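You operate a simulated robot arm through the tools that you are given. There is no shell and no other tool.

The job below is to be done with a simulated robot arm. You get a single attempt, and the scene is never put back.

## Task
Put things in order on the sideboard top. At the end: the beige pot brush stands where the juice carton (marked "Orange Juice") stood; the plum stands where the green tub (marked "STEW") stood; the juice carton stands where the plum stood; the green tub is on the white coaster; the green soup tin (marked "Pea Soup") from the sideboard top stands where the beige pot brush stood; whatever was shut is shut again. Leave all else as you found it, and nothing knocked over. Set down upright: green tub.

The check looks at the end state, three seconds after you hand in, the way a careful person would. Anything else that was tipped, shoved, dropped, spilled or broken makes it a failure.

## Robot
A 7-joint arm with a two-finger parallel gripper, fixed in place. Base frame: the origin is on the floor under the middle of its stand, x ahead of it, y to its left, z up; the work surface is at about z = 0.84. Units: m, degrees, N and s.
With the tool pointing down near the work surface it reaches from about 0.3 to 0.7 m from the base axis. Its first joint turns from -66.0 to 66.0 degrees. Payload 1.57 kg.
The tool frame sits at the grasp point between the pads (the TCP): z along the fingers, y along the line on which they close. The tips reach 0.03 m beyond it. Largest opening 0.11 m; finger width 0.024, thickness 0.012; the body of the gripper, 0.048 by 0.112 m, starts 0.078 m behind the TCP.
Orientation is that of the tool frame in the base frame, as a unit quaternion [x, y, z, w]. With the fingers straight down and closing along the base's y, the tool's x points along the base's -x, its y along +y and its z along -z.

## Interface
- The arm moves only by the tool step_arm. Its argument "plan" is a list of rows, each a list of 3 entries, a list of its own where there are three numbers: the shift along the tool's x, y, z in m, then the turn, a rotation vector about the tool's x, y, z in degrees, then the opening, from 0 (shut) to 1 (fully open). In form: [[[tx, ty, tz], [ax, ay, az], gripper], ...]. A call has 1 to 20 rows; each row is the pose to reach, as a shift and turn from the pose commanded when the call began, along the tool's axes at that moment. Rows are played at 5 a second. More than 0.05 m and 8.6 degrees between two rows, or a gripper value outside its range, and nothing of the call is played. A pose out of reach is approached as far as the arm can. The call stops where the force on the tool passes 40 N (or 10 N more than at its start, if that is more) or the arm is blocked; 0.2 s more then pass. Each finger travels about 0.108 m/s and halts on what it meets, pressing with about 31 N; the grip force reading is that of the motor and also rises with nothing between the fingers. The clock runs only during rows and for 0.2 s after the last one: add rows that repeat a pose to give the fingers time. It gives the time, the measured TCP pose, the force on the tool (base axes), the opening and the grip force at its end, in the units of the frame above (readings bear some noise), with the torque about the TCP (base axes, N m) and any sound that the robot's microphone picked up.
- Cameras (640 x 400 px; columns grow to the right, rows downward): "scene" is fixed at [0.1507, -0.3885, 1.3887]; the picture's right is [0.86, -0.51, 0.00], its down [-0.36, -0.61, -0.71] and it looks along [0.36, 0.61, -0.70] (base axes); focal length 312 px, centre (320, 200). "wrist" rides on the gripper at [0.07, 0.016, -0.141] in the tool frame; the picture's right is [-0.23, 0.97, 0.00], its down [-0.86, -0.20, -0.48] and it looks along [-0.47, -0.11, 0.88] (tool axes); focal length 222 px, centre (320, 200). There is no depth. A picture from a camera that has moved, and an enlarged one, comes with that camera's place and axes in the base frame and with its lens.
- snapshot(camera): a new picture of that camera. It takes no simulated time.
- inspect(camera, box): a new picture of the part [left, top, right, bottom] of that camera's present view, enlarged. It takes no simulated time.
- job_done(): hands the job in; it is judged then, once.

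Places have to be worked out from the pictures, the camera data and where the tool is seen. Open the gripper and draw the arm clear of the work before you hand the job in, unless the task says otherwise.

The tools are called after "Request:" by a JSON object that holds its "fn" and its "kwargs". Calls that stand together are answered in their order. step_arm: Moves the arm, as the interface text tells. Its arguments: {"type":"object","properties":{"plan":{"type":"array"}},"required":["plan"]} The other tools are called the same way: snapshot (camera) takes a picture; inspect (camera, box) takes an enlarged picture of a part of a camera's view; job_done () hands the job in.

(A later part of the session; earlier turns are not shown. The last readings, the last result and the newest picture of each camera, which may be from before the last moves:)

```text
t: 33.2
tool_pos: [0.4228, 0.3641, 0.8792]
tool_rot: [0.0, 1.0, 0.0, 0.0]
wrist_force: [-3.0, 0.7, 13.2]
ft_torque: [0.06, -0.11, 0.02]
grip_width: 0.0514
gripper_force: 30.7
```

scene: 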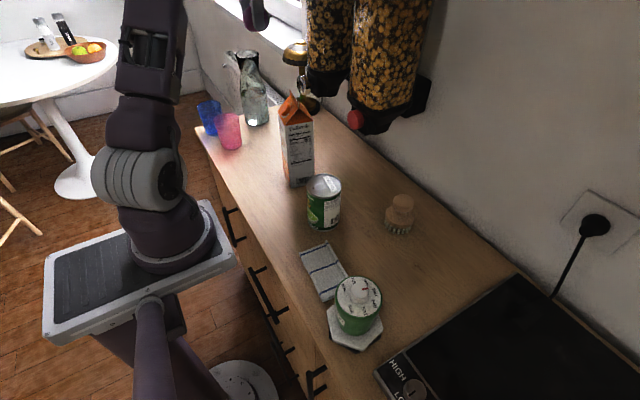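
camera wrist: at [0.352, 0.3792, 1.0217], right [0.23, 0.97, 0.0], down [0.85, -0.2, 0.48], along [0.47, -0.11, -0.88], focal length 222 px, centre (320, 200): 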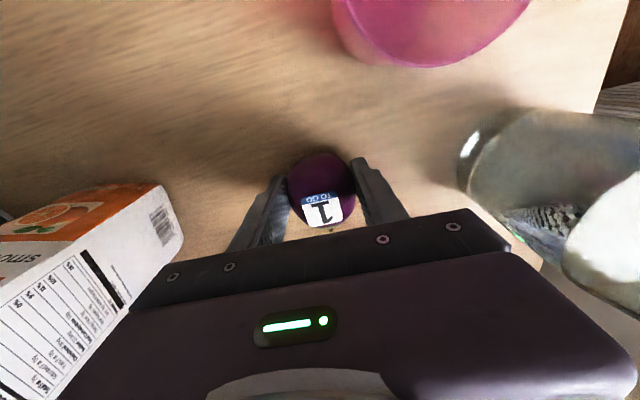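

Request:
{"fn": "step_arm", "kwargs": {"plan": [[[0, 0, -0.0005], [0, 0, 0], 0.44], [[0, 0, -0.0005], [0, 0, 0], 0.47], [[0, 0, -0.0005], [0, 0, 0], 0.5], [[0, 0, -0.0005], [0, 0, 0], 0.58], [[0, 0, -0.0005], [0, 0, 0], 0.68], [[0, 0, -0.0005], [0, 0, 0], 0.75], [[0, 0, -0.0005], [0, 0, 0], 0.75]]}}

Request:
{"fn": "snapshot", "kwargs": {"camera": "wrist"}}

```text
t: 34.8
tool_pos: [0.4242, 0.3636, 0.8787]
tool_rot: [0.0, 1.0, 0.0, 0.001]
wrist_force: [-0.1, 0.6, 1.0]
ft_torque: [0.03, -0.01, -0.01]
grip_width: 0.0826
gripper_force: 0.0
```

```text
taken
camera wrist: at [0.3523, 0.3795, 1.02], right [0.23, 0.97, 0.0], down [0.86, -0.2, 0.48], along [0.47, -0.11, -0.88], focal length 222 px, centre (320, 200)
```

wrist: 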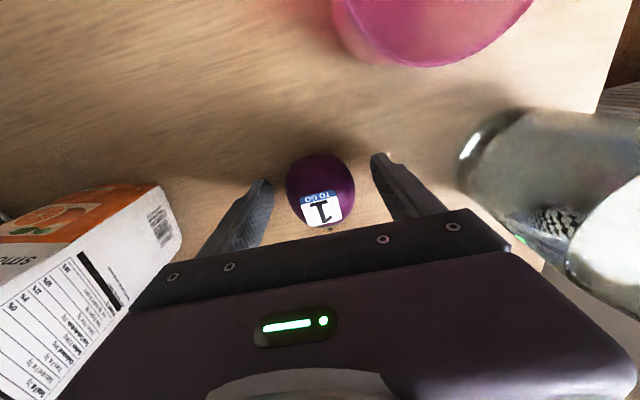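

The plum sits still in the tub's old place and the fingers are clear. I rise straight up, then move over the carton at z 1.25 to measure its pose.

Request:
{"fn": "step_arm", "kwargs": {"plan": [[[0, 0, -0.015], [0, 0, 0], 0.75], [[0, 0, -0.05], [0, 0, 0], 0.75], [[0, 0, -0.095], [0, 0, 0], 0.8], [[0, 0, -0.14], [0, 0, 0], 0.9], [[0, 0, -0.185], [0, 0, 0], 1], [[0, 0, -0.23], [0, 0, 0], 1], [[0, 0, -0.275], [0, 0, 0], 1], [[0, 0, -0.32], [0, 0, 0], 1], [[0, 0, -0.36], [0, 0, 0], 1], [[0.01, -0.02, -0.372], [0, 0, 0], 1], [[0.02, -0.06, -0.372], [0, 0, 0], 1], [[0.02, -0.1, -0.372], [0, 0, 0], 1], [[0.015, -0.14, -0.372], [0, 0, 0], 1], [[0.005, -0.178, -0.372], [0, 0, 0], 1], [[0.005, -0.178, -0.372], [0, 0, 0], 1]]}}

Request:
{"fn": "snapshot", "kwargs": {"camera": "wrist"}}

Request:
{"fn": "inspect", "kwargs": {"camera": "wrist", "box": [240, 60, 400, 180]}}

Request:
{"fn": "inspect", "kwargs": {"camera": "scene", "box": [230, 80, 350, 200]}}

```text
t: 38.0
tool_pos: [0.419, 0.1842, 1.2508]
tool_rot: [0.0, 1.0, -0.001, -0.001]
wrist_force: [-0.7, 0.2, -0.2]
ft_torque: [-0.01, -0.03, 0.03]
grip_width: 0.1102
gripper_force: 0.1
out of reach, approached as far as the arm can: row 9
```

```text
taken
camera wrist: at [0.3471, 0.2003, 1.3918], right [0.23, 0.97, 0.0], down [0.85, -0.2, 0.48], along [0.47, -0.11, -0.88], focal length 222 px, centre (320, 200)
```

wrist: 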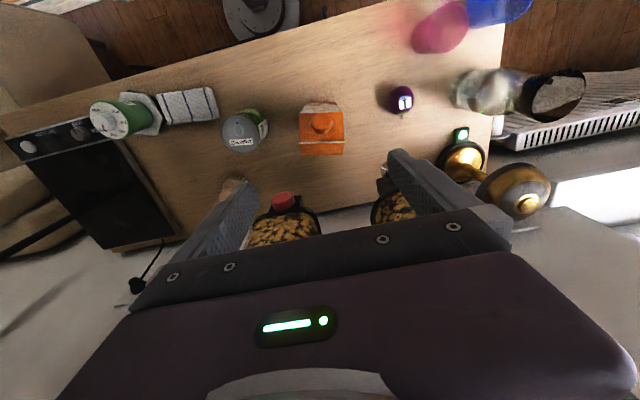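

```text
3.33 times, centred on (320, 120) of wrist
camera zoom: at [0.3471, 0.2003, 1.3918], right [0.23, 0.97, 0.0], down [0.85, -0.2, 0.48], along [0.47, -0.11, -0.88], focal length 740 px, centre (320, 467)
```

zoom: 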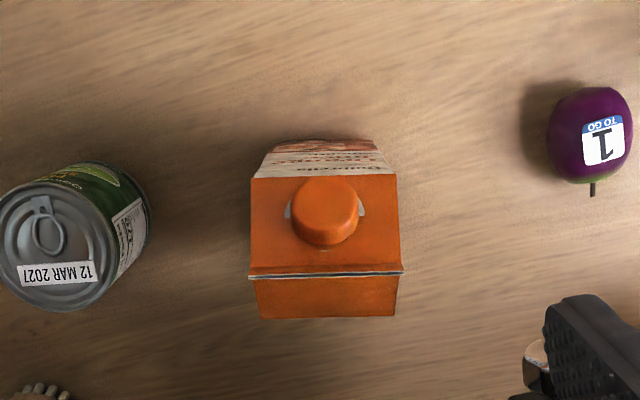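

```text
3.33 times, centred on (290, 140) of scene
camera zoom: at [0.1507, -0.3886, 1.3887], right [0.86, -0.51, 0.0], down [-0.36, -0.61, -0.71], along [0.36, 0.61, -0.7], focal length 1041 px, centre (420, 400)
```

zoom: 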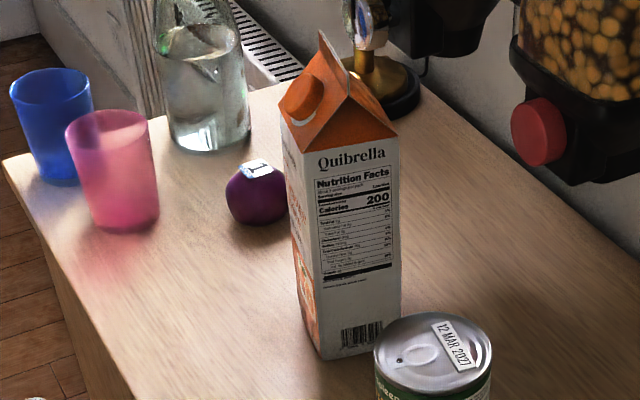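

The carton comes out at (0.427, 0.184), turned about 11.8°, side ≈ 0.068 m, shoulders at z ≈ 1.02 and ridge at ≈ 1.08. I align the gripper with it and stop just above the ridge to check.

Request:
{"fn": "step_arm", "kwargs": {"plan": [[[-0.004, -0.001, 0], [0, 0, 4], 1], [[-0.008, -0.002, 0], [0, 0, 8], 1], [[-0.008, -0.002, 0.02], [0, 0, 11.8], 1], [[-0.008, -0.002, 0.06], [0, 0, 11.8], 1], [[-0.008, -0.002, 0.1], [0, 0, 11.8], 1], [[-0.008, -0.002, 0.125], [0, 0, 11.8], 1], [[-0.008, -0.002, 0.125], [0, 0, 11.8], 1]]}}

Request:
{"fn": "snapshot", "kwargs": {"camera": "wrist"}}

Request:
{"fn": "inspect", "kwargs": {"camera": "scene", "box": [230, 40, 390, 200]}}

```text
t: 39.6
tool_pos: [0.426, 0.1833, 1.1254]
tool_rot: [0.103, 0.995, 0.0, 0.0]
wrist_force: [-0.2, 0.4, -0.8]
ft_torque: [0.0, -0.01, -0.03]
grip_width: 0.11
gripper_force: 0.1
```

```text
taken
camera wrist: at [0.3596, 0.2142, 1.2661], right [0.42, 0.91, 0.0], down [0.8, -0.37, 0.48], along [0.43, -0.2, -0.88], focal length 222 px, centre (320, 200)
```

wrist: 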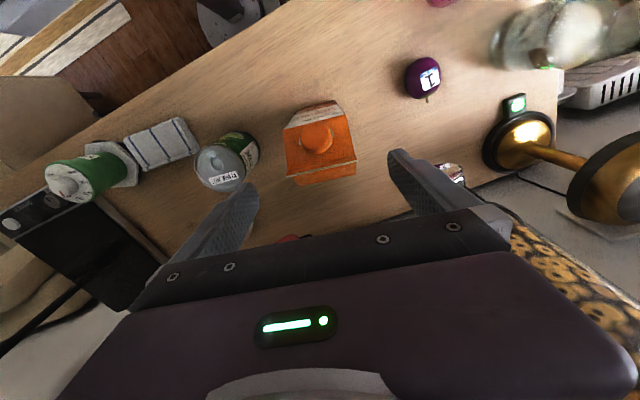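

```text
2.50 times, centred on (310, 120) of scene
camera zoom: at [0.1507, -0.3885, 1.3887], right [0.86, -0.51, 0.0], down [-0.36, -0.61, -0.71], along [0.36, 0.61, -0.7], focal length 780 px, centre (345, 400)
```

zoom: 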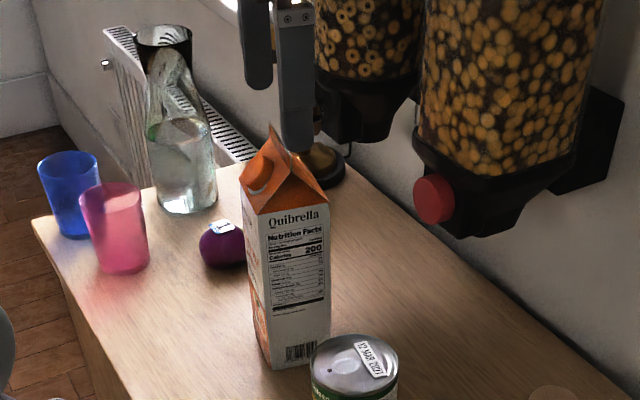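

The gripper is roughly aligned over the ridge. I zoom in to verify the alignment before descending.

Request:
{"fn": "inspect", "kwargs": {"camera": "wrist", "box": [240, 80, 400, 200]}}

```text
3.33 times, centred on (320, 140) of wrist
camera zoom: at [0.3596, 0.2142, 1.2661], right [0.42, 0.91, 0.0], down [0.8, -0.37, 0.48], along [0.43, -0.2, -0.88], focal length 740 px, centre (320, 400)
```

zoom: 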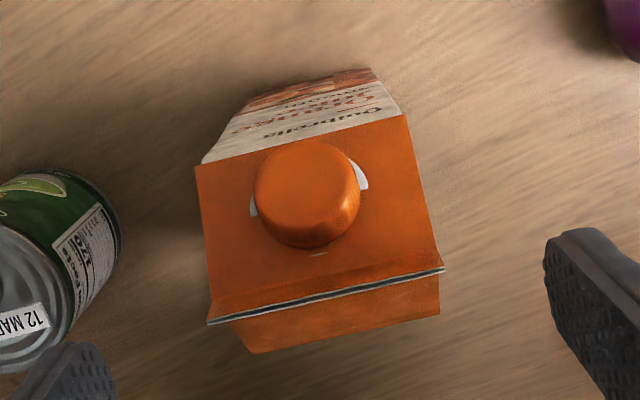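

Alignment is within half a degree, with the ridge at z ≈ 1.075 and centred. I descend to TCP z 1.018 with the fingers outside the carton's side faces.

Request:
{"fn": "step_arm", "kwargs": {"plan": [[[-0.002, 0, 0.03], [0, 0, 0], 1], [[-0.002, 0, 0.06], [0, 0, 0], 1], [[-0.002, 0, 0.085], [0, 0, 0], 1], [[-0.002, 0, 0.1], [0, 0, 0], 1], [[-0.002, 0, 0.107], [0, 0, 0], 1], [[-0.002, 0, 0.107], [0, 0, 0], 1]]}}

Request:
{"fn": "snapshot", "kwargs": {"camera": "wrist"}}

Request:
{"fn": "inspect", "kwargs": {"camera": "scene", "box": [230, 40, 390, 200]}}

```text
t: 41.0
tool_pos: [0.429, 0.1827, 1.0203]
tool_rot: [0.103, 0.995, 0.0, 0.0]
wrist_force: [-0.3, 0.1, -0.3]
ft_torque: [0.01, -0.01, 0.02]
grip_width: 0.1103
gripper_force: 0.1
```

```text
taken
camera wrist: at [0.3617, 0.2137, 1.1599], right [0.42, 0.91, 0.0], down [0.8, -0.37, 0.48], along [0.43, -0.2, -0.88], focal length 222 px, centre (320, 200)
```

wrist: 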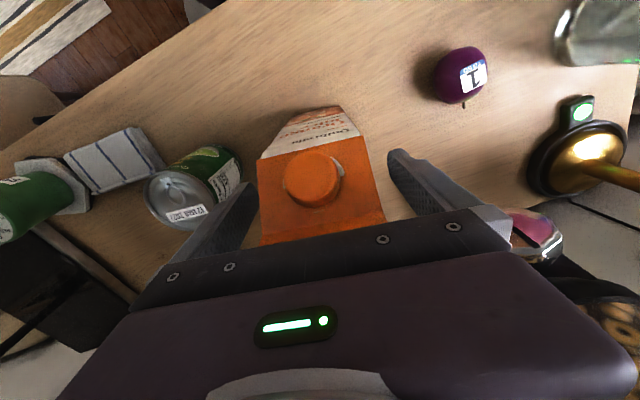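

```text
2.50 times, centred on (310, 120) of scene
camera zoom: at [0.1507, -0.3885, 1.3887], right [0.86, -0.51, 0.0], down [-0.36, -0.61, -0.71], along [0.36, 0.61, -0.7], focal length 780 px, centre (345, 400)
```

zoom: 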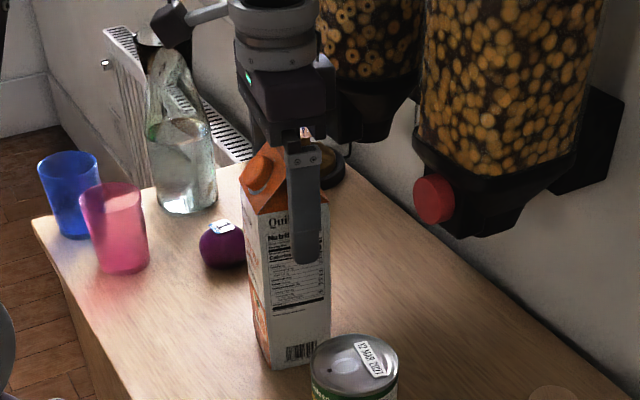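

The fingers straddle the carton with the tips well below its shoulders. I close the gripper on it.

Request:
{"fn": "step_arm", "kwargs": {"plan": [[[0, 0, 0], [0, 0, 0], 0.8], [[0, 0, 0], [0, 0, 0], 0.65], [[0, 0, 0], [0, 0, 0], 0.55], [[0, 0, 0], [0, 0, 0], 0.5], [[0, 0, 0], [0, 0, 0], 0.5], [[0, 0, 0], [0, 0, 0], 0.5]]}}

Request:
{"fn": "inspect", "kwargs": {"camera": "scene", "box": [230, 40, 390, 200]}}

```text
t: 42.4
tool_pos: [0.4285, 0.183, 1.0195]
tool_rot: [0.103, 0.995, 0.0, 0.0]
wrist_force: [1.3, 4.6, -0.1]
ft_torque: [0.31, -0.32, 0.09]
grip_width: 0.0696
gripper_force: 31.0
```

```text
2.50 times, centred on (310, 120) of scene
camera zoom: at [0.1507, -0.3884, 1.3887], right [0.86, -0.51, 0.0], down [-0.36, -0.61, -0.71], along [0.36, 0.61, -0.71], focal length 780 px, centre (345, 400)
```

zoom: 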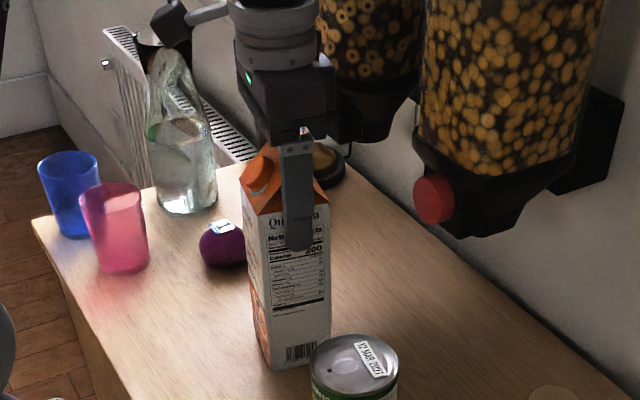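

The carton is gripped at 0.0696 m. I lift it slowly, straight up.

Request:
{"fn": "step_arm", "kwargs": {"plan": [[[0, 0, -0.004], [0, 0, 0], 0.45], [[0, 0, -0.012], [0, 0, 0], 0.45], [[0, 0, -0.025], [0, 0, 0], 0.45], [[0, 0, -0.025], [0, 0, 0], 0.45]]}}

Request:
{"fn": "inspect", "kwargs": {"camera": "scene", "box": [230, 40, 390, 200]}}

Request:
{"fn": "snapshot", "kwargs": {"camera": "wrist"}}

```text
t: 43.4
tool_pos: [0.4283, 0.1836, 1.044]
tool_rot: [0.103, 0.995, 0.0, 0.0]
wrist_force: [0.0, -0.3, -10.1]
ft_torque: [0.04, -0.02, 0.0]
grip_width: 0.0698
gripper_force: 31.3
```

```text
2.50 times, centred on (310, 120) of scene
camera zoom: at [0.1509, -0.3885, 1.3887], right [0.86, -0.51, 0.0], down [-0.36, -0.61, -0.71], along [0.36, 0.61, -0.71], focal length 780 px, centre (345, 400)
```

zoom: 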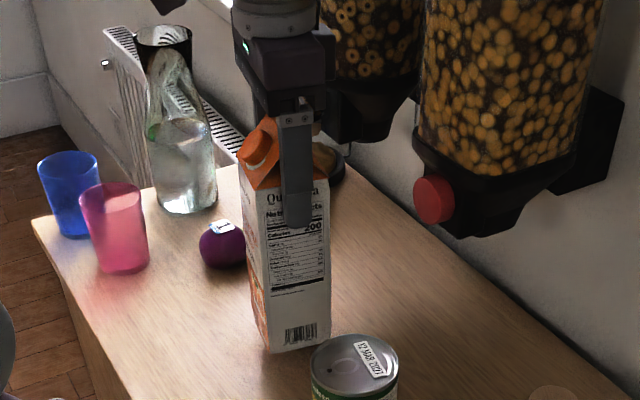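

```text
taken
camera wrist: at [0.3616, 0.2131, 1.1846], right [0.42, 0.91, 0.0], down [0.8, -0.37, 0.48], along [0.43, -0.2, -0.88], focal length 222 px, centre (320, 200)
```

wrist: 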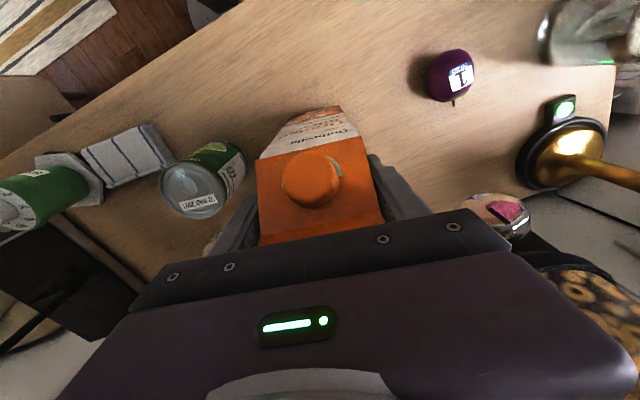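

The carton is about 1 kg and hangs straight. I lift it further and carry it over the tin's top with 4 cm clearance, then toward the plum's old place.

Request:
{"fn": "step_arm", "kwargs": {"plan": [[[0, 0, -0.035], [0, 0, 0], 0.45], [[0, 0, -0.07], [0, 0, 0], 0.45], [[0, 0, -0.105], [0, 0, 0], 0.45], [[0, 0, -0.14], [0, 0, 0], 0.45], [[0.0068, -0.0358, -0.14], [0, 0, 0], 0.45], [[0.0144, -0.0731, -0.14], [0, 0, 0], 0.45], [[0.0062, -0.1122, -0.14], [0, 0, 0], 0.45], [[-0.002, -0.1514, -0.14], [0, 0, 0], 0.45], [[-0.0102, -0.1905, -0.14], [0, 0, 0], 0.45], [[-0.0183, -0.2297, -0.14], [0, 0, 0], 0.45], [[-0.0265, -0.2688, -0.14], [0, 0, 0], 0.45], [[-0.0347, -0.308, -0.14], [0, 0, 0], 0.45], [[-0.0429, -0.3471, -0.14], [0, 0, 0], 0.45], [[-0.0598, -0.3794, -0.14], [0, 0, 0], 0.45], [[-0.0826, -0.3906, -0.14], [0, 0, 0], 0.45], [[-0.0826, -0.3906, -0.14], [0, 0, 0], 0.45]]}}

Request:
{"fn": "snapshot", "kwargs": {"camera": "scene"}}

Request:
{"fn": "snapshot", "kwargs": {"camera": "wrist"}}

```text
t: 46.8
tool_pos: [0.4218, -0.2096, 1.1715]
tool_rot: [0.102, 0.994, 0.008, -0.02]
wrist_force: [0.4, -0.1, -11.2]
ft_torque: [-0.02, -0.02, -0.01]
grip_width: 0.0701
gripper_force: 31.4
```

```text
taken
```

scene: 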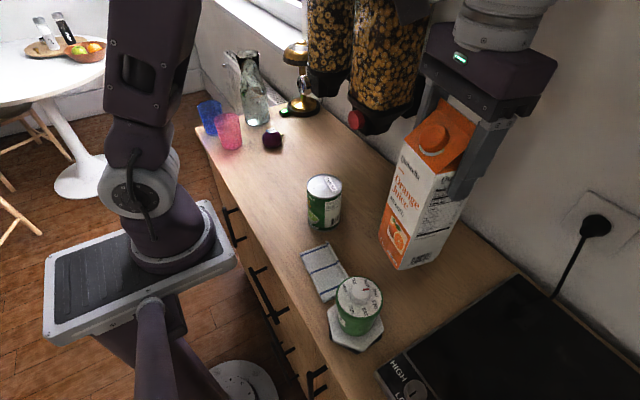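

```text
taken
camera wrist: at [0.3613, -0.1826, 1.3153], right [0.42, 0.91, 0.0], down [0.81, -0.38, 0.44], along [0.4, -0.18, -0.9], focal length 222 px, centre (320, 200)
```

wrist: 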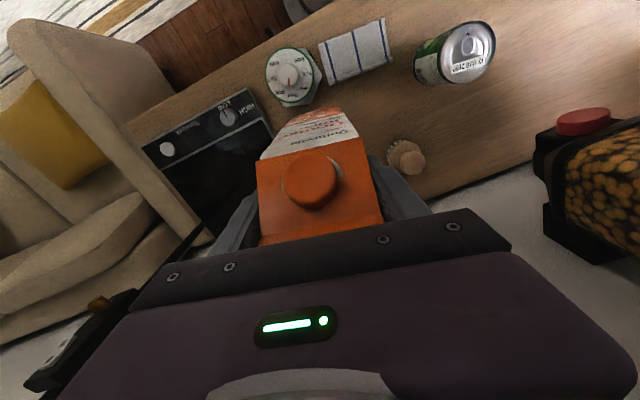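

The measured pose lags the commanded one by about 1 cm with a slight tilt. I hold position for a moment to see whether it settles.

Request:
{"fn": "step_arm", "kwargs": {"plan": [[[0, 0, 0], [0, 0, 0], 0.45], [[0, 0, 0], [0, 0, 0], 0.45], [[0, 0, 0], [0, 0, 0], 0.45]]}}

```text
t: 47.6
tool_pos: [0.4217, -0.2107, 1.1714]
tool_rot: [0.104, 0.994, 0.007, -0.022]
wrist_force: [0.6, -0.4, -10.1]
ft_torque: [-0.06, -0.02, -0.01]
grip_width: 0.0699
gripper_force: 30.8
```

It holds steady but offset and tilted by about 2.5°, likely an arm limit at this height. The space below is free, so I lower a bit while moving outward and check whether the error goes.

Request:
{"fn": "step_arm", "kwargs": {"plan": [[[-0.01, 0.002, 0.015], [0, 0, 0], 0.45], [[-0.0196, 0.0041, 0.03], [0, 0, 0], 0.45], [[-0.0294, 0.0061, 0.045], [0, 0, 0], 0.45], [[-0.0294, 0.0061, 0.045], [0, 0, 0], 0.45]]}}

Request:
{"fn": "snapshot", "kwargs": {"camera": "scene"}}

```text
t: 48.6
tool_pos: [0.4592, -0.2159, 1.1385]
tool_rot: [0.102, 0.995, 0.0, 0.0]
wrist_force: [0.0, 0.3, -11.1]
ft_torque: [-0.01, -0.04, -0.02]
grip_width: 0.0702
gripper_force: 30.8
```

```text
taken
```

scene: 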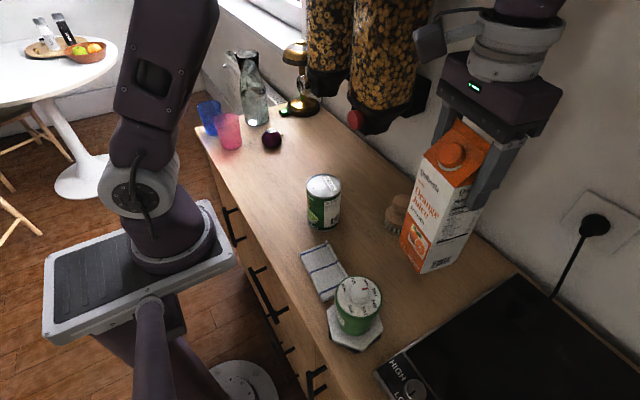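

The tilt is gone and the arm tracks properly again. I move on to above the plum's old place (0.582, -0.2156), lowering the carton to about 3 cm above the surface.

Request:
{"fn": "step_arm", "kwargs": {"plan": [[[-0.0294, 0.0061, 0.015], [0, 0, 0], 0.45], [[-0.0587, 0.0123, 0.035], [0, 0, 0], 0.45], [[-0.0881, 0.0184, 0.055], [0, 0, 0], 0.45], [[-0.1194, 0.0249, 0.075], [0, 0, 0], 0.45], [[-0.1194, 0.0249, 0.09], [0, 0, 0], 0.45], [[-0.1194, 0.0249, 0.09], [0, 0, 0], 0.45]]}}

Request:
{"fn": "snapshot", "kwargs": {"camera": "scene"}}

Request:
{"fn": "snapshot", "kwargs": {"camera": "wrist"}}

```text
t: 50.0
tool_pos: [0.5809, -0.215, 1.0477]
tool_rot: [0.103, 0.995, -0.001, -0.001]
wrist_force: [-0.4, -0.3, -11.5]
ft_torque: [0.0, 0.01, -0.01]
grip_width: 0.0701
gripper_force: 30.5
```

```text
taken
```

scene: 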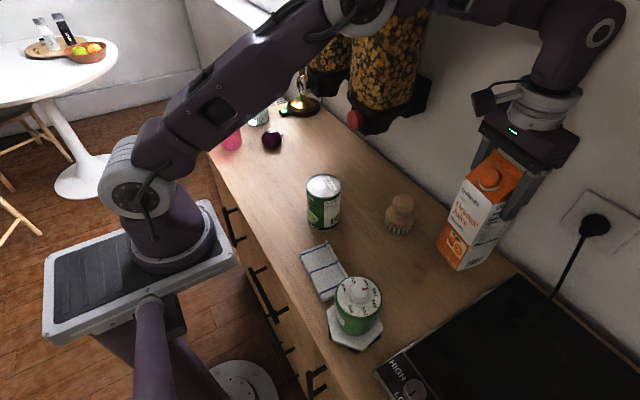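

```text
taken
camera wrist: at [0.5149, -0.186, 1.1894], right [0.42, 0.91, 0.0], down [0.8, -0.37, 0.48], along [0.43, -0.2, -0.88], focal length 222 px, centre (320, 200)
```

wrist: 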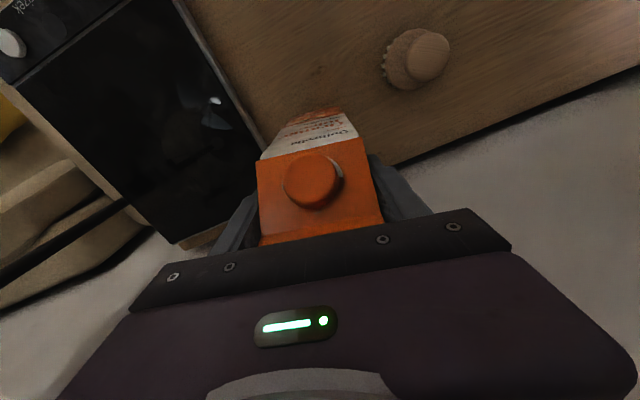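

The carton hangs upright about 3 cm above the spot. I lower it to just above contact.

Request:
{"fn": "step_arm", "kwargs": {"plan": [[[0, 0, 0.01], [0, 0, 0], 0.45], [[0, 0, 0.018], [0, 0, 0], 0.45], [[0, 0, 0.024], [0, 0, 0], 0.45], [[0, 0, 0.027], [0, 0, 0], 0.45], [[0, 0, 0.0285], [0, 0, 0], 0.45], [[0, 0, 0.0285], [0, 0, 0], 0.45]]}}

```text
t: 51.4
tool_pos: [0.5811, -0.2155, 1.0206]
tool_rot: [0.102, 0.995, 0.0, 0.001]
wrist_force: [-0.1, 0.9, -10.6]
ft_torque: [-0.02, -0.02, 0.0]
grip_width: 0.0698
gripper_force: 31.0
```

Still fully carried at z 1.0195 commanded. I continue in 1 mm steps.

Request:
{"fn": "step_arm", "kwargs": {"plan": [[[0, 0, 0.001], [0, 0, 0], 0.45], [[0, 0, 0.002], [0, 0, 0], 0.45], [[0, 0, 0.002], [0, 0, 0], 0.45]]}}

```text
t: 52.2
tool_pos: [0.5807, -0.2158, 1.0184]
tool_rot: [0.103, 0.995, 0.0, 0.0]
wrist_force: [-2.7, 0.5, 5.6]
ft_torque: [0.66, 0.21, 0.15]
grip_width: 0.0701
gripper_force: 30.6
```

The carton is touching down (force from -10.6 to +5.6 N). I ease up half a millimetre and open slowly.

Request:
{"fn": "step_arm", "kwargs": {"plan": [[[0, 0, -0.0005], [0, 0, 0], 0.45], [[0, 0, -0.0005], [0, 0, 0], 0.6], [[0, 0, -0.0005], [0, 0, 0], 0.65], [[0, 0, -0.0005], [0, 0, 0], 0.72], [[0, 0, -0.0005], [0, 0, 0], 0.82], [[0, 0, -0.0005], [0, 0, 0], 0.92], [[0, 0, -0.0005], [0, 0, 0], 0.92]]}}

Request:
{"fn": "snapshot", "kwargs": {"camera": "wrist"}}

Request:
{"fn": "inspect", "kwargs": {"camera": "scene", "box": [400, 80, 600, 290]}}

```text
t: 53.8
tool_pos: [0.5799, -0.216, 1.019]
tool_rot: [0.103, 0.995, 0.0, 0.0]
wrist_force: [0.3, -0.3, 1.2]
ft_torque: [-0.02, 0.0, 0.03]
grip_width: 0.1009
gripper_force: 0.0
```

```text
taken
camera wrist: at [0.5146, -0.1862, 1.1598], right [0.42, 0.91, 0.0], down [0.8, -0.37, 0.48], along [0.43, -0.2, -0.88], focal length 222 px, centre (320, 200)
```

wrist: 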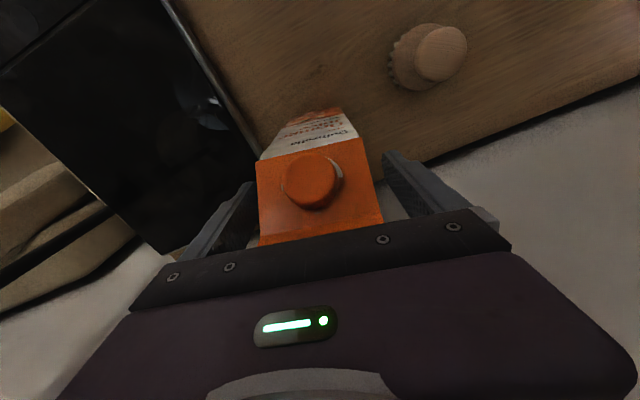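

```text
1.90 times, centred on (500, 185) of scene
camera zoom: at [0.1507, -0.3885, 1.3887], right [0.86, -0.51, 0.0], down [-0.36, -0.61, -0.71], along [0.36, 0.61, -0.7], focal length 595 px, centre (-23, 229)
```

zoom: 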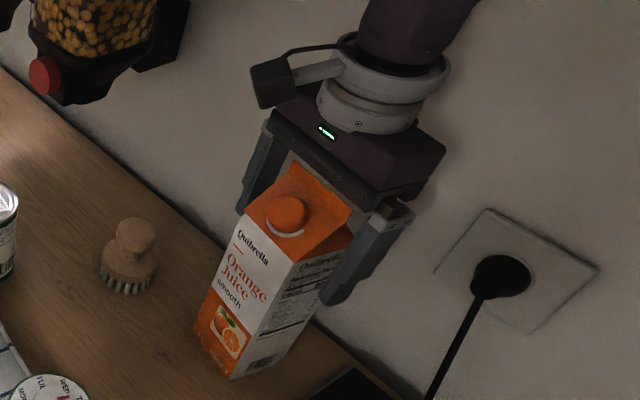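

The carton stands freely at the plum's place. I rise straight up, then slide back along the carton's faces, away from it.

Request:
{"fn": "step_arm", "kwargs": {"plan": [[[0, 0, -0.02], [0, 0, 0], 1], [[0, 0, -0.05], [0, 0, 0], 1], [[0, 0, -0.085], [0, 0, 0], 1], [[0, 0, -0.105], [0, 0, 0], 1], [[0.03, 0, -0.108], [0, 0, 0], 1], [[0.07, 0, -0.108], [0, 0, 0], 1], [[0.1, 0, -0.108], [0, 0, 0], 1], [[0.1, 0, -0.108], [0, 0, 0], 1]]}}

Request:
{"fn": "snapshot", "kwargs": {"camera": "scene"}}

Request:
{"fn": "snapshot", "kwargs": {"camera": "wrist"}}

```text
t: 55.6
tool_pos: [0.4833, -0.1954, 1.1269]
tool_rot: [0.103, 0.995, 0.0, 0.0]
wrist_force: [0.4, 0.1, -0.5]
ft_torque: [0.05, 0.0, 0.0]
grip_width: 0.11
gripper_force: 0.0
```

```text
taken
```

scene: 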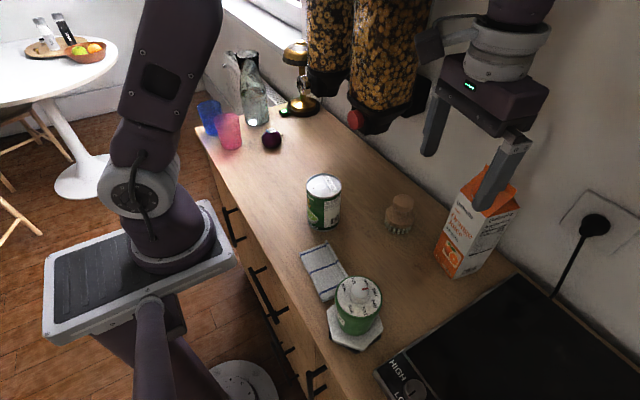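

```text
taken
camera wrist: at [0.416, -0.1659, 1.2674], right [0.42, 0.91, 0.0], down [0.8, -0.37, 0.48], along [0.43, -0.2, -0.88], focal length 222 px, centre (320, 200)
```

wrist: 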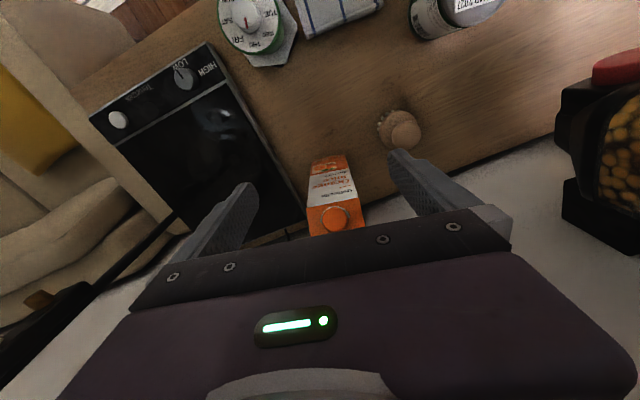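

The carton stands upright in the plum's place. I move above the brush near (0.537, -0.08) and turn the gripper back square.

Request:
{"fn": "step_arm", "kwargs": {"plan": [[[0.0092, 0.0441, 0], [0, 0, -4], 1], [[0.0066, 0.0854, 0], [0, 0, -8], 1], [[-0.0078, 0.114, 0], [0, 0, -11.8], 1], [[-0.0264, 0.123, 0], [0, 0, -11.8], 1], [[-0.0264, 0.123, 0.02], [0, 0, -11.8], 1], [[-0.0264, 0.123, 0.02], [0, 0, -11.8], 1]]}}

Request:
{"fn": "snapshot", "kwargs": {"camera": "wrist"}}

Request:
{"fn": "inspect", "kwargs": {"camera": "scene", "box": [360, 170, 500, 280]}}

Request:
{"fn": "inspect", "kwargs": {"camera": "wrist", "box": [240, 80, 400, 200]}}

```text
t: 57.0
tool_pos: [0.5342, -0.08, 1.1057]
tool_rot: [0.001, 1.0, -0.001, -0.001]
wrist_force: [0.1, 0.0, -0.3]
ft_torque: [-0.01, -0.01, 0.0]
grip_width: 0.1101
gripper_force: 0.0
```

```text
taken
camera wrist: at [0.4626, -0.0647, 1.2471], right [0.23, 0.97, 0.0], down [0.86, -0.2, 0.48], along [0.47, -0.11, -0.88], focal length 222 px, centre (320, 200)
```

wrist: 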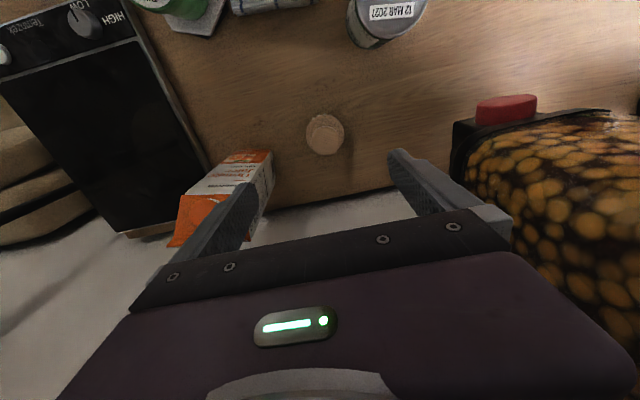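

```text
3.64 times, centred on (430, 225) of scene
camera zoom: at [0.1507, -0.3885, 1.3887], right [0.86, -0.51, 0.0], down [-0.36, -0.61, -0.71], along [0.36, 0.61, -0.7], focal length 1135 px, centre (-80, 109)
```

zoom: 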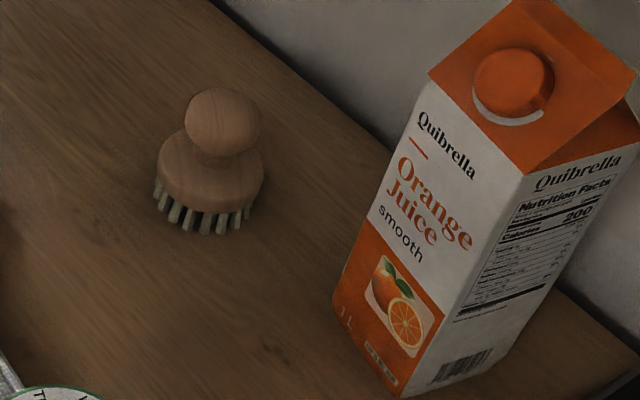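

```text
3.33 times, centred on (320, 140) of wrist
camera zoom: at [0.4626, -0.0647, 1.2471], right [0.23, 0.97, 0.0], down [0.86, -0.2, 0.48], along [0.47, -0.11, -0.88], focal length 740 px, centre (320, 400)
```

zoom: 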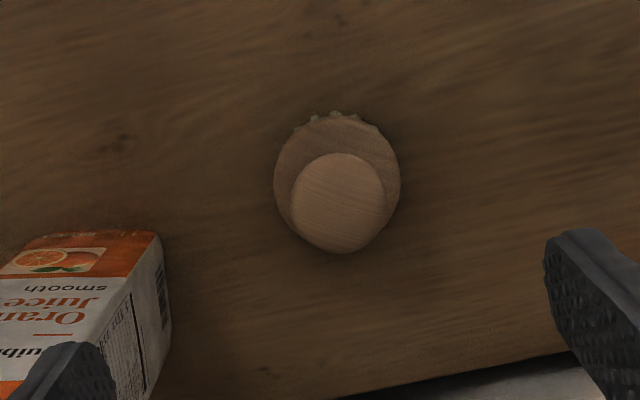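

The brush comes out at (0.544, -0.0755): disc ≈ 0.060 m at z ≈ 0.86 to 0.885, knob top ≈ 0.932. The dispenser is 4 cm clear of the hand there. I descend with a reduced opening to grip the disc.

Request:
{"fn": "step_arm", "kwargs": {"plan": [[[-0.0089, 0.0046, 0.03], [0, 0, 0], 0.9], [[-0.0089, 0.0046, 0.07], [0, 0, 0], 0.82], [[-0.0089, 0.0046, 0.11], [0, 0, 0], 0.82], [[-0.0089, 0.0046, 0.14], [0, 0, 0], 0.82], [[-0.0089, 0.0046, 0.14], [0, 0, 0], 0.82]]}}

Request:
{"fn": "snapshot", "kwargs": {"camera": "wrist"}}

Request:
{"fn": "snapshot", "kwargs": {"camera": "scene"}}

```text
t: 58.2
tool_pos: [0.5435, -0.0765, 0.9662]
tool_rot: [0.0, 1.0, 0.0, 0.0]
wrist_force: [-0.7, -0.2, 0.4]
ft_torque: [-0.02, 0.01, -0.01]
grip_width: 0.0902
gripper_force: 0.1
```

```text
taken
camera wrist: at [0.4721, -0.0607, 1.1073], right [0.23, 0.97, 0.0], down [0.86, -0.2, 0.48], along [0.47, -0.11, -0.88], focal length 222 px, centre (320, 200)
```

wrist: 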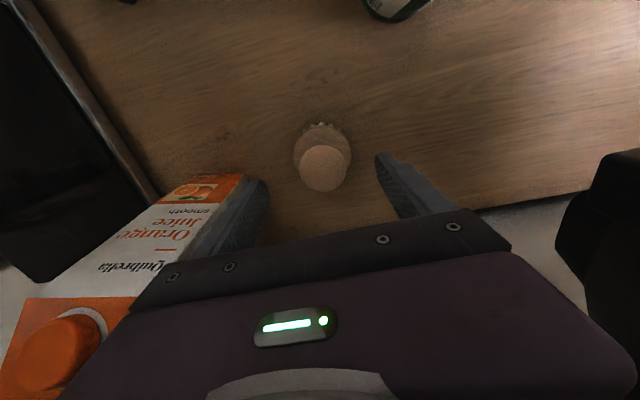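

```text
taken
```

scene: 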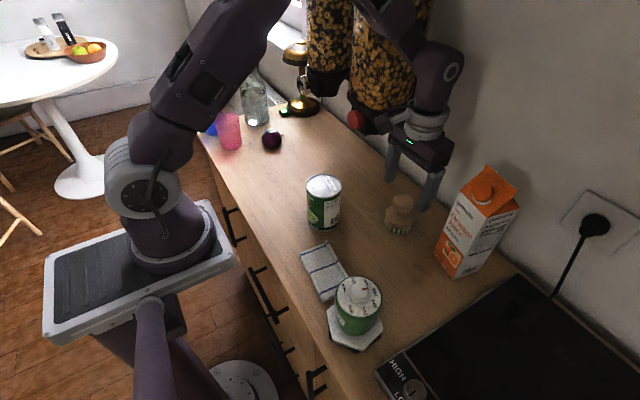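

The brush is between the fingers, offset by about 2–3 mm in y. I correct by 2 mm and descend to TCP z 0.884.

Request:
{"fn": "step_arm", "kwargs": {"plan": [[[0, 0.002, 0.025], [0, 0, 0], 0.82], [[0, 0.002, 0.05], [0, 0, 0], 0.82], [[0, 0.002, 0.07], [0, 0, 0], 0.82], [[0, 0.002, 0.082], [0, 0, 0], 0.82], [[0, 0.002, 0.082], [0, 0, 0], 0.82]]}}

Request:
{"fn": "snapshot", "kwargs": {"camera": "wrist"}}

Request:
{"fn": "inspect", "kwargs": {"camera": "scene", "box": [340, 120, 480, 250]}}

```text
t: 59.4
tool_pos: [0.5447, -0.0734, 0.8857]
tool_rot: [0.0, 1.0, 0.0, 0.0]
wrist_force: [0.1, -0.3, 0.0]
ft_torque: [0.01, -0.03, -0.04]
grip_width: 0.0902
gripper_force: 0.1
```

```text
taken
camera wrist: at [0.4725, -0.058, 1.0258], right [0.23, 0.97, 0.0], down [0.85, -0.2, 0.48], along [0.47, -0.11, -0.88], focal length 222 px, centre (320, 200)
```

wrist: 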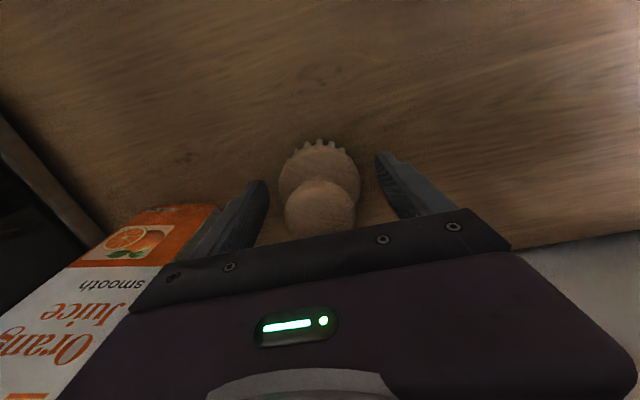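

```text
3.08 times, centred on (410, 185) of scene
camera zoom: at [0.1507, -0.3885, 1.3887], right [0.86, -0.51, 0.0], down [-0.36, -0.61, -0.71], along [0.36, 0.61, -0.7], focal length 961 px, centre (43, 246)
```

zoom: 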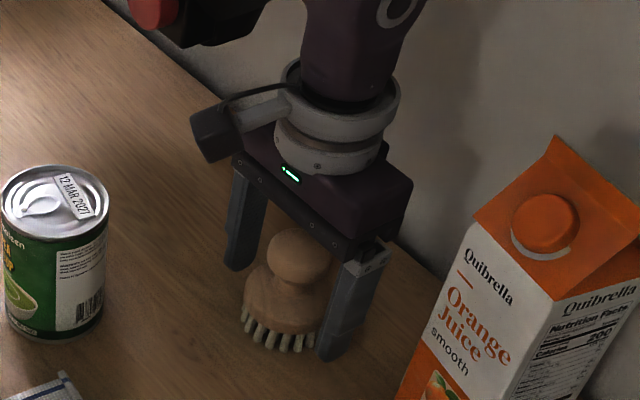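

The fingers straddle the brush's disc evenly. I close on it.

Request:
{"fn": "step_arm", "kwargs": {"plan": [[[0, 0, 0], [0, 0, 0], 0.68], [[0, 0, 0], [0, 0, 0], 0.58], [[0, 0, 0], [0, 0, 0], 0.5], [[0, 0, 0], [0, 0, 0], 0.45], [[0, 0, 0], [0, 0, 0], 0.45]]}}

Request:
{"fn": "snapshot", "kwargs": {"camera": "wrist"}}

Request:
{"fn": "inspect", "kwargs": {"camera": "scene", "box": [340, 120, 480, 250]}}

```text
t: 60.6
tool_pos: [0.5444, -0.0739, 0.8839]
tool_rot: [0.0, 1.0, 0.001, 0.0]
wrist_force: [0.3, -0.2, -1.0]
ft_torque: [-0.03, -0.03, -0.02]
grip_width: 0.0621
gripper_force: 31.0
```

```text
taken
camera wrist: at [0.4725, -0.058, 1.026], right [0.23, 0.97, 0.0], down [0.86, -0.2, 0.48], along [0.47, -0.11, -0.88], focal length 222 px, centre (320, 200)
```

wrist: 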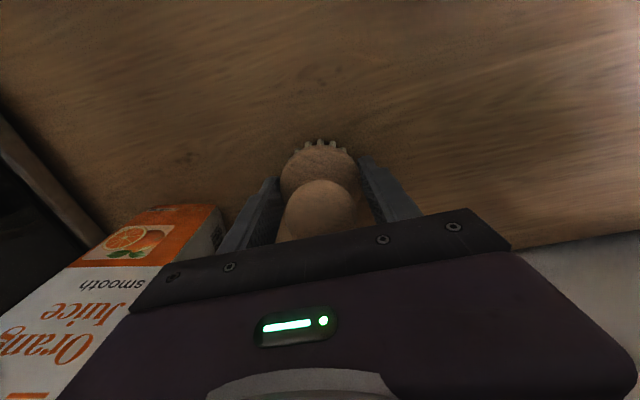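

```text
3.08 times, centred on (410, 185) of scene
camera zoom: at [0.1507, -0.3885, 1.3887], right [0.86, -0.51, 0.0], down [-0.36, -0.61, -0.71], along [0.36, 0.61, -0.7], focal length 961 px, centre (43, 246)
```

zoom: 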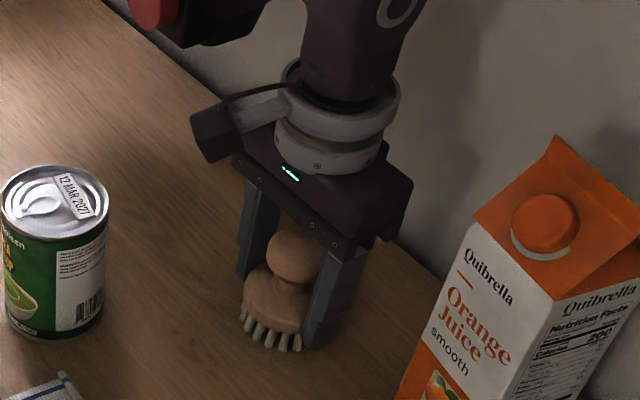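

The grip width reads 0.062 m, and the knob seems to have moved slightly in the wrist picture. I zoom in to check for any tilt before lifting.

Request:
{"fn": "inspect", "kwargs": {"camera": "wrist", "box": [240, 120, 400, 250]}}

Request:
{"fn": "inspect", "kwargs": {"camera": "scene", "box": [370, 175, 450, 245]}}

```text
3.08 times, centred on (320, 185) of wrist
camera zoom: at [0.4725, -0.058, 1.026], right [0.23, 0.97, 0.0], down [0.86, -0.2, 0.48], along [0.47, -0.11, -0.88], focal length 684 px, centre (320, 246)
```

zoom: 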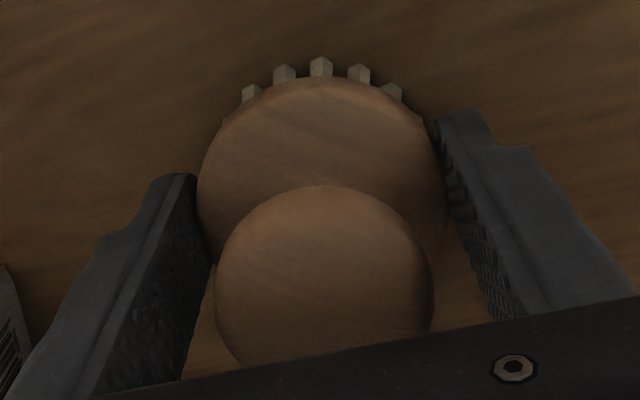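

```text
5.71 times, centred on (410, 210) of scene
camera zoom: at [0.1507, -0.3885, 1.3887], right [0.86, -0.51, 0.0], down [-0.36, -0.61, -0.71], along [0.36, 0.61, -0.7], focal length 1784 px, centre (-194, 143)
```

zoom: 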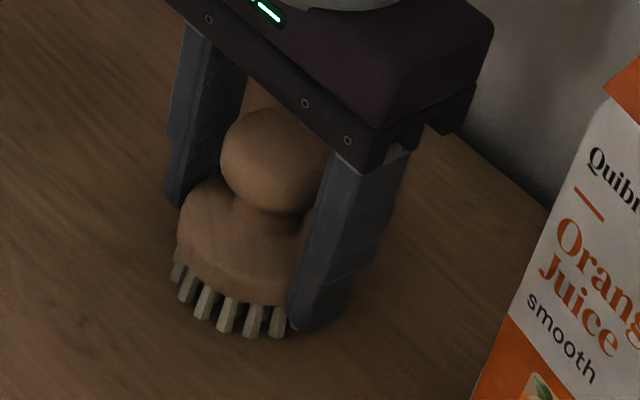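

No tilt is visible and the disc is held evenly. I lift, back away from the dispenser in -x, then carry the brush over the tin's line to above the carton's old place (0.428, 0.1845).

Request:
{"fn": "step_arm", "kwargs": {"plan": [[[0, 0, -0.01], [0, 0, 0], 0.45], [[0, 0, -0.03], [0, 0, 0], 0.45], [[0, 0, -0.07], [0, 0, 0], 0.45], [[0.01, 0, -0.11], [0, 0, 0], 0.45], [[0.05, 0, -0.13], [0, 0, 0], 0.45], [[0.09, 0, -0.15], [0, 0, 0], 0.45], [[0.12, 0.01, -0.18], [0, 0, 0], 0.45], [[0.13, 0.04, -0.2], [0, 0, 0], 0.45], [[0.13, 0.08, -0.2], [0, 0, 0], 0.45], [[0.13, 0.12, -0.2], [0, 0, 0], 0.45], [[0.13, 0.16, -0.2], [0, 0, 0], 0.45], [[0.125, 0.2, -0.2], [0, 0, 0], 0.45], [[0.12, 0.235, -0.2], [0, 0, 0], 0.45], [[0.116, 0.258, -0.2], [0, 0, 0], 0.45], [[0.116, 0.258, -0.2], [0, 0, 0], 0.45]]}}

Request:
{"fn": "snapshot", "kwargs": {"camera": "scene"}}

Request:
{"fn": "snapshot", "kwargs": {"camera": "wrist"}}

```text
t: 63.8
tool_pos: [0.4282, 0.1835, 1.0854]
tool_rot: [0.0, 1.0, 0.0, 0.0]
wrist_force: [0.2, 0.5, -0.4]
ft_torque: [0.01, 0.0, 0.02]
grip_width: 0.0621
gripper_force: 30.6
```

```text
taken
```

scene: 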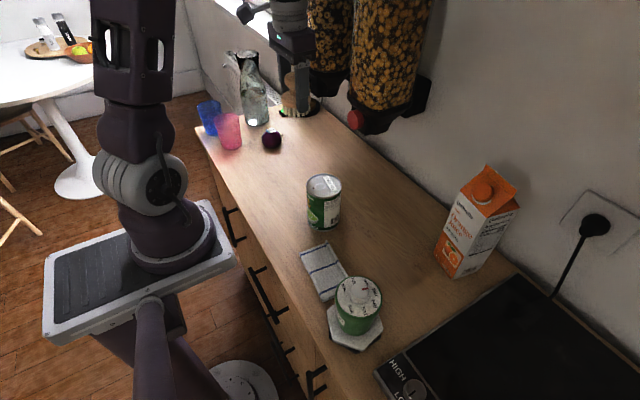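

```text
taken
camera wrist: at [0.3562, 0.2004, 1.225], right [0.23, 0.97, 0.0], down [0.86, -0.2, 0.48], along [0.47, -0.11, -0.88], focal length 222 px, centre (320, 200)
```

wrist: 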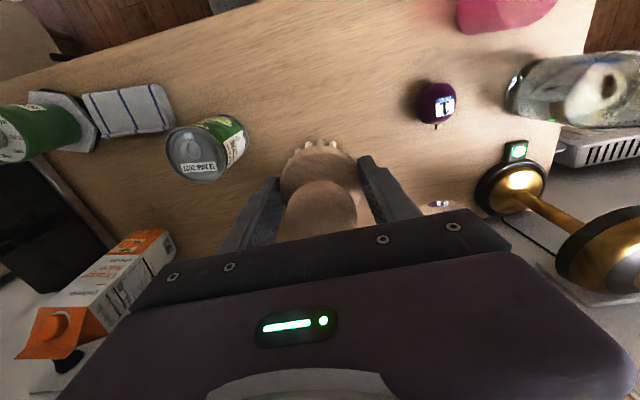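

The brush is held above the carton's old place. I descend to just above the surface.

Request:
{"fn": "step_arm", "kwargs": {"plan": [[[0, 0, 0.04], [0, 0, 0], 0.45], [[0, 0, 0.08], [0, 0, 0], 0.45], [[0, 0, 0.12], [0, 0, 0], 0.45], [[0, 0, 0.15], [0, 0, 0], 0.45], [[0, 0, 0.175], [0, 0, 0], 0.45], [[0, 0, 0.19], [0, 0, 0], 0.45], [[0, 0, 0.196], [0, 0, 0], 0.45], [[0, 0, 0.198], [0, 0, 0], 0.45], [[0, 0, 0.198], [0, 0, 0], 0.45]]}}

Request:
{"fn": "inspect", "kwargs": {"camera": "scene", "box": [250, 80, 390, 200]}}

```text
t: 65.8
tool_pos: [0.4275, 0.1848, 0.8858]
tool_rot: [0.0, 1.0, 0.0, 0.0]
wrist_force: [-0.2, -1.0, -0.6]
ft_torque: [-0.03, 0.0, 0.01]
grip_width: 0.0621
gripper_force: 30.6
```

```text
3.33 times, centred on (320, 140) of scene
camera zoom: at [0.1507, -0.3885, 1.3887], right [0.86, -0.51, 0.0], down [-0.36, -0.61, -0.71], along [0.36, 0.61, -0.71], focal length 1041 px, centre (320, 400)
```

zoom: 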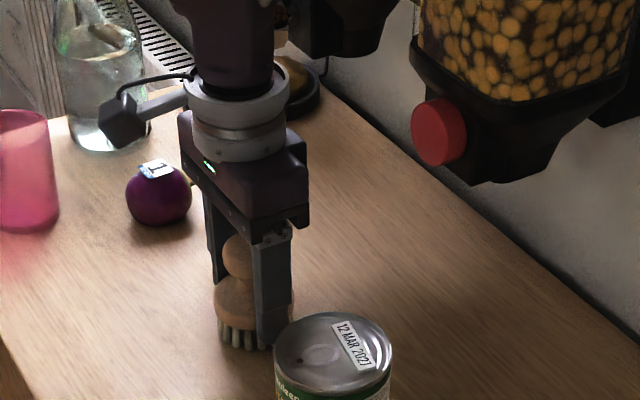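

The brush is nearly down with no contact yet. I lower 1 mm at a time to touch down.

Request:
{"fn": "step_arm", "kwargs": {"plan": [[[0, 0, 0.001], [0, 0, 0], 0.45], [[0, 0, 0.002], [0, 0, 0], 0.45], [[0, 0, 0.002], [0, 0, 0], 0.45]]}}

```text
t: 66.6
tool_pos: [0.4268, 0.1837, 0.885]
tool_rot: [0.0, 1.0, 0.001, -0.001]
wrist_force: [-2.9, -0.4, 9.1]
ft_torque: [-0.05, -0.04, -0.01]
grip_width: 0.0619
gripper_force: 31.2
```

Contact shows at 9 N. I ease up slightly and open slowly to leave the brush standing.

Request:
{"fn": "step_arm", "kwargs": {"plan": [[[0, 0, -0.0005], [0, 0, 0], 0.45], [[0, 0, -0.0005], [0, 0, 0], 0.55], [[0, 0, -0.0005], [0, 0, 0], 0.6], [[0, 0, -0.0005], [0, 0, 0], 0.7], [[0, 0, -0.0005], [0, 0, 0], 0.82], [[0, 0, -0.0005], [0, 0, 0], 0.9], [[0, 0, -0.0005], [0, 0, 0], 0.9]]}}

Request:
{"fn": "snapshot", "kwargs": {"camera": "wrist"}}

Request:
{"fn": "inspect", "kwargs": {"camera": "scene", "box": [250, 80, 390, 200]}}

```text
t: 68.2
tool_pos: [0.427, 0.1846, 0.8853]
tool_rot: [0.0, 1.0, 0.0, 0.001]
wrist_force: [-1.0, 0.0, 0.2]
ft_torque: [-0.02, -0.03, 0.0]
grip_width: 0.0991
gripper_force: 0.0
```

```text
taken
camera wrist: at [0.3561, 0.2, 1.0263], right [0.23, 0.97, 0.0], down [0.86, -0.2, 0.48], along [0.47, -0.11, -0.88], focal length 222 px, centre (320, 200)
```

wrist: 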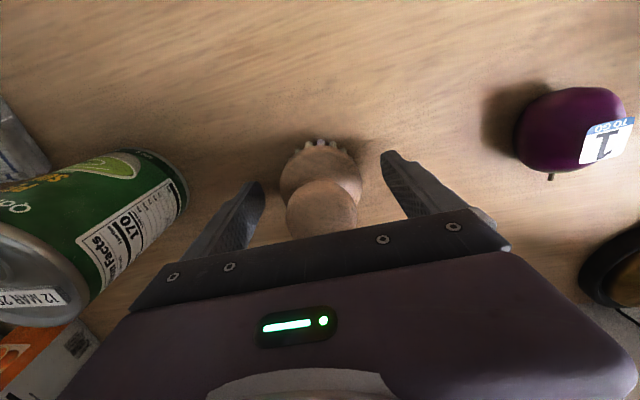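

```text
3.33 times, centred on (320, 140) of scene
camera zoom: at [0.1507, -0.3885, 1.3887], right [0.86, -0.51, 0.0], down [-0.36, -0.61, -0.71], along [0.36, 0.61, -0.7], focal length 1041 px, centre (320, 400)
```

zoom: 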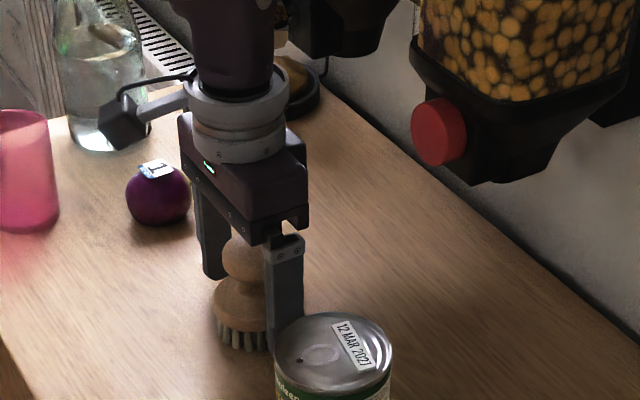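

The brush stands free in the carton's place. I rise, then move above the tin at about (0.40, 0.02).

Request:
{"fn": "step_arm", "kwargs": {"plan": [[[0, 0, -0.02], [0, 0, 0], 0.9], [[0, 0, -0.06], [0, 0, 0], 0.9], [[0, 0, -0.1], [0, 0, 0], 1], [[0, 0, -0.14], [0, 0, 0], 1], [[0, 0, -0.18], [0, 0, 0], 1], [[0, 0, -0.21], [0, 0, 0], 1], [[0.008, -0.04, -0.21], [0, 0, 0], 1], [[0.015, -0.08, -0.21], [0, 0, 0], 1], [[0.022, -0.12, -0.21], [0, 0, 0], 1], [[0.028, -0.1645, -0.21], [0, 0, 0], 1], [[0.028, -0.1645, -0.21], [0, 0, 0], 1]]}}

Request:
{"fn": "snapshot", "kwargs": {"camera": "scene"}}

Request:
{"fn": "snapshot", "kwargs": {"camera": "wrist"}}

Request:
{"fn": "inspect", "kwargs": {"camera": "wrist", "box": [240, 80, 400, 200]}}

```text
t: 70.6
tool_pos: [0.3984, 0.0193, 1.0953]
tool_rot: [0.0, 1.0, 0.001, 0.001]
wrist_force: [-0.1, 0.2, 1.0]
ft_torque: [0.0, -0.01, 0.03]
grip_width: 0.1098
gripper_force: 0.2
```

```text
taken
```

scene: 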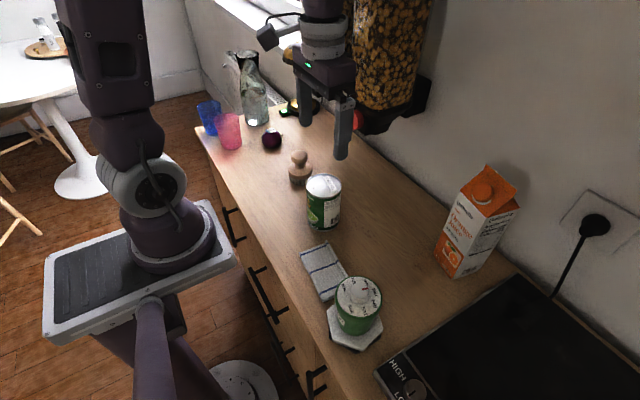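

```text
taken
camera wrist: at [0.3273, 0.0354, 1.2357], right [0.23, 0.97, 0.0], down [0.86, -0.2, 0.48], along [0.47, -0.11, -0.88], focal length 222 px, centre (320, 200)
```

wrist: 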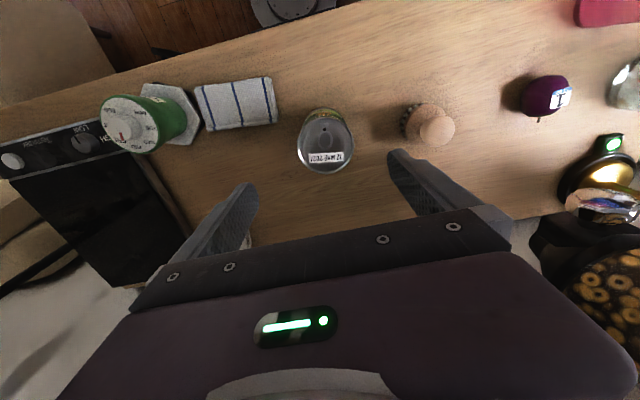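

```text
3.33 times, centred on (320, 140) of wrist
camera zoom: at [0.3273, 0.0354, 1.2357], right [0.23, 0.97, 0.0], down [0.86, -0.2, 0.48], along [0.47, -0.11, -0.88], focal length 740 px, centre (320, 400)
```

zoom: 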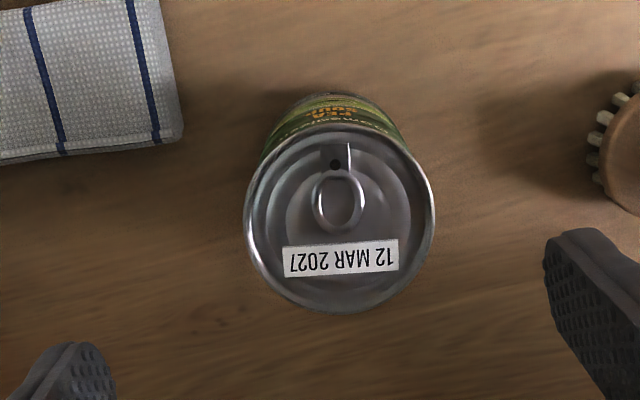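

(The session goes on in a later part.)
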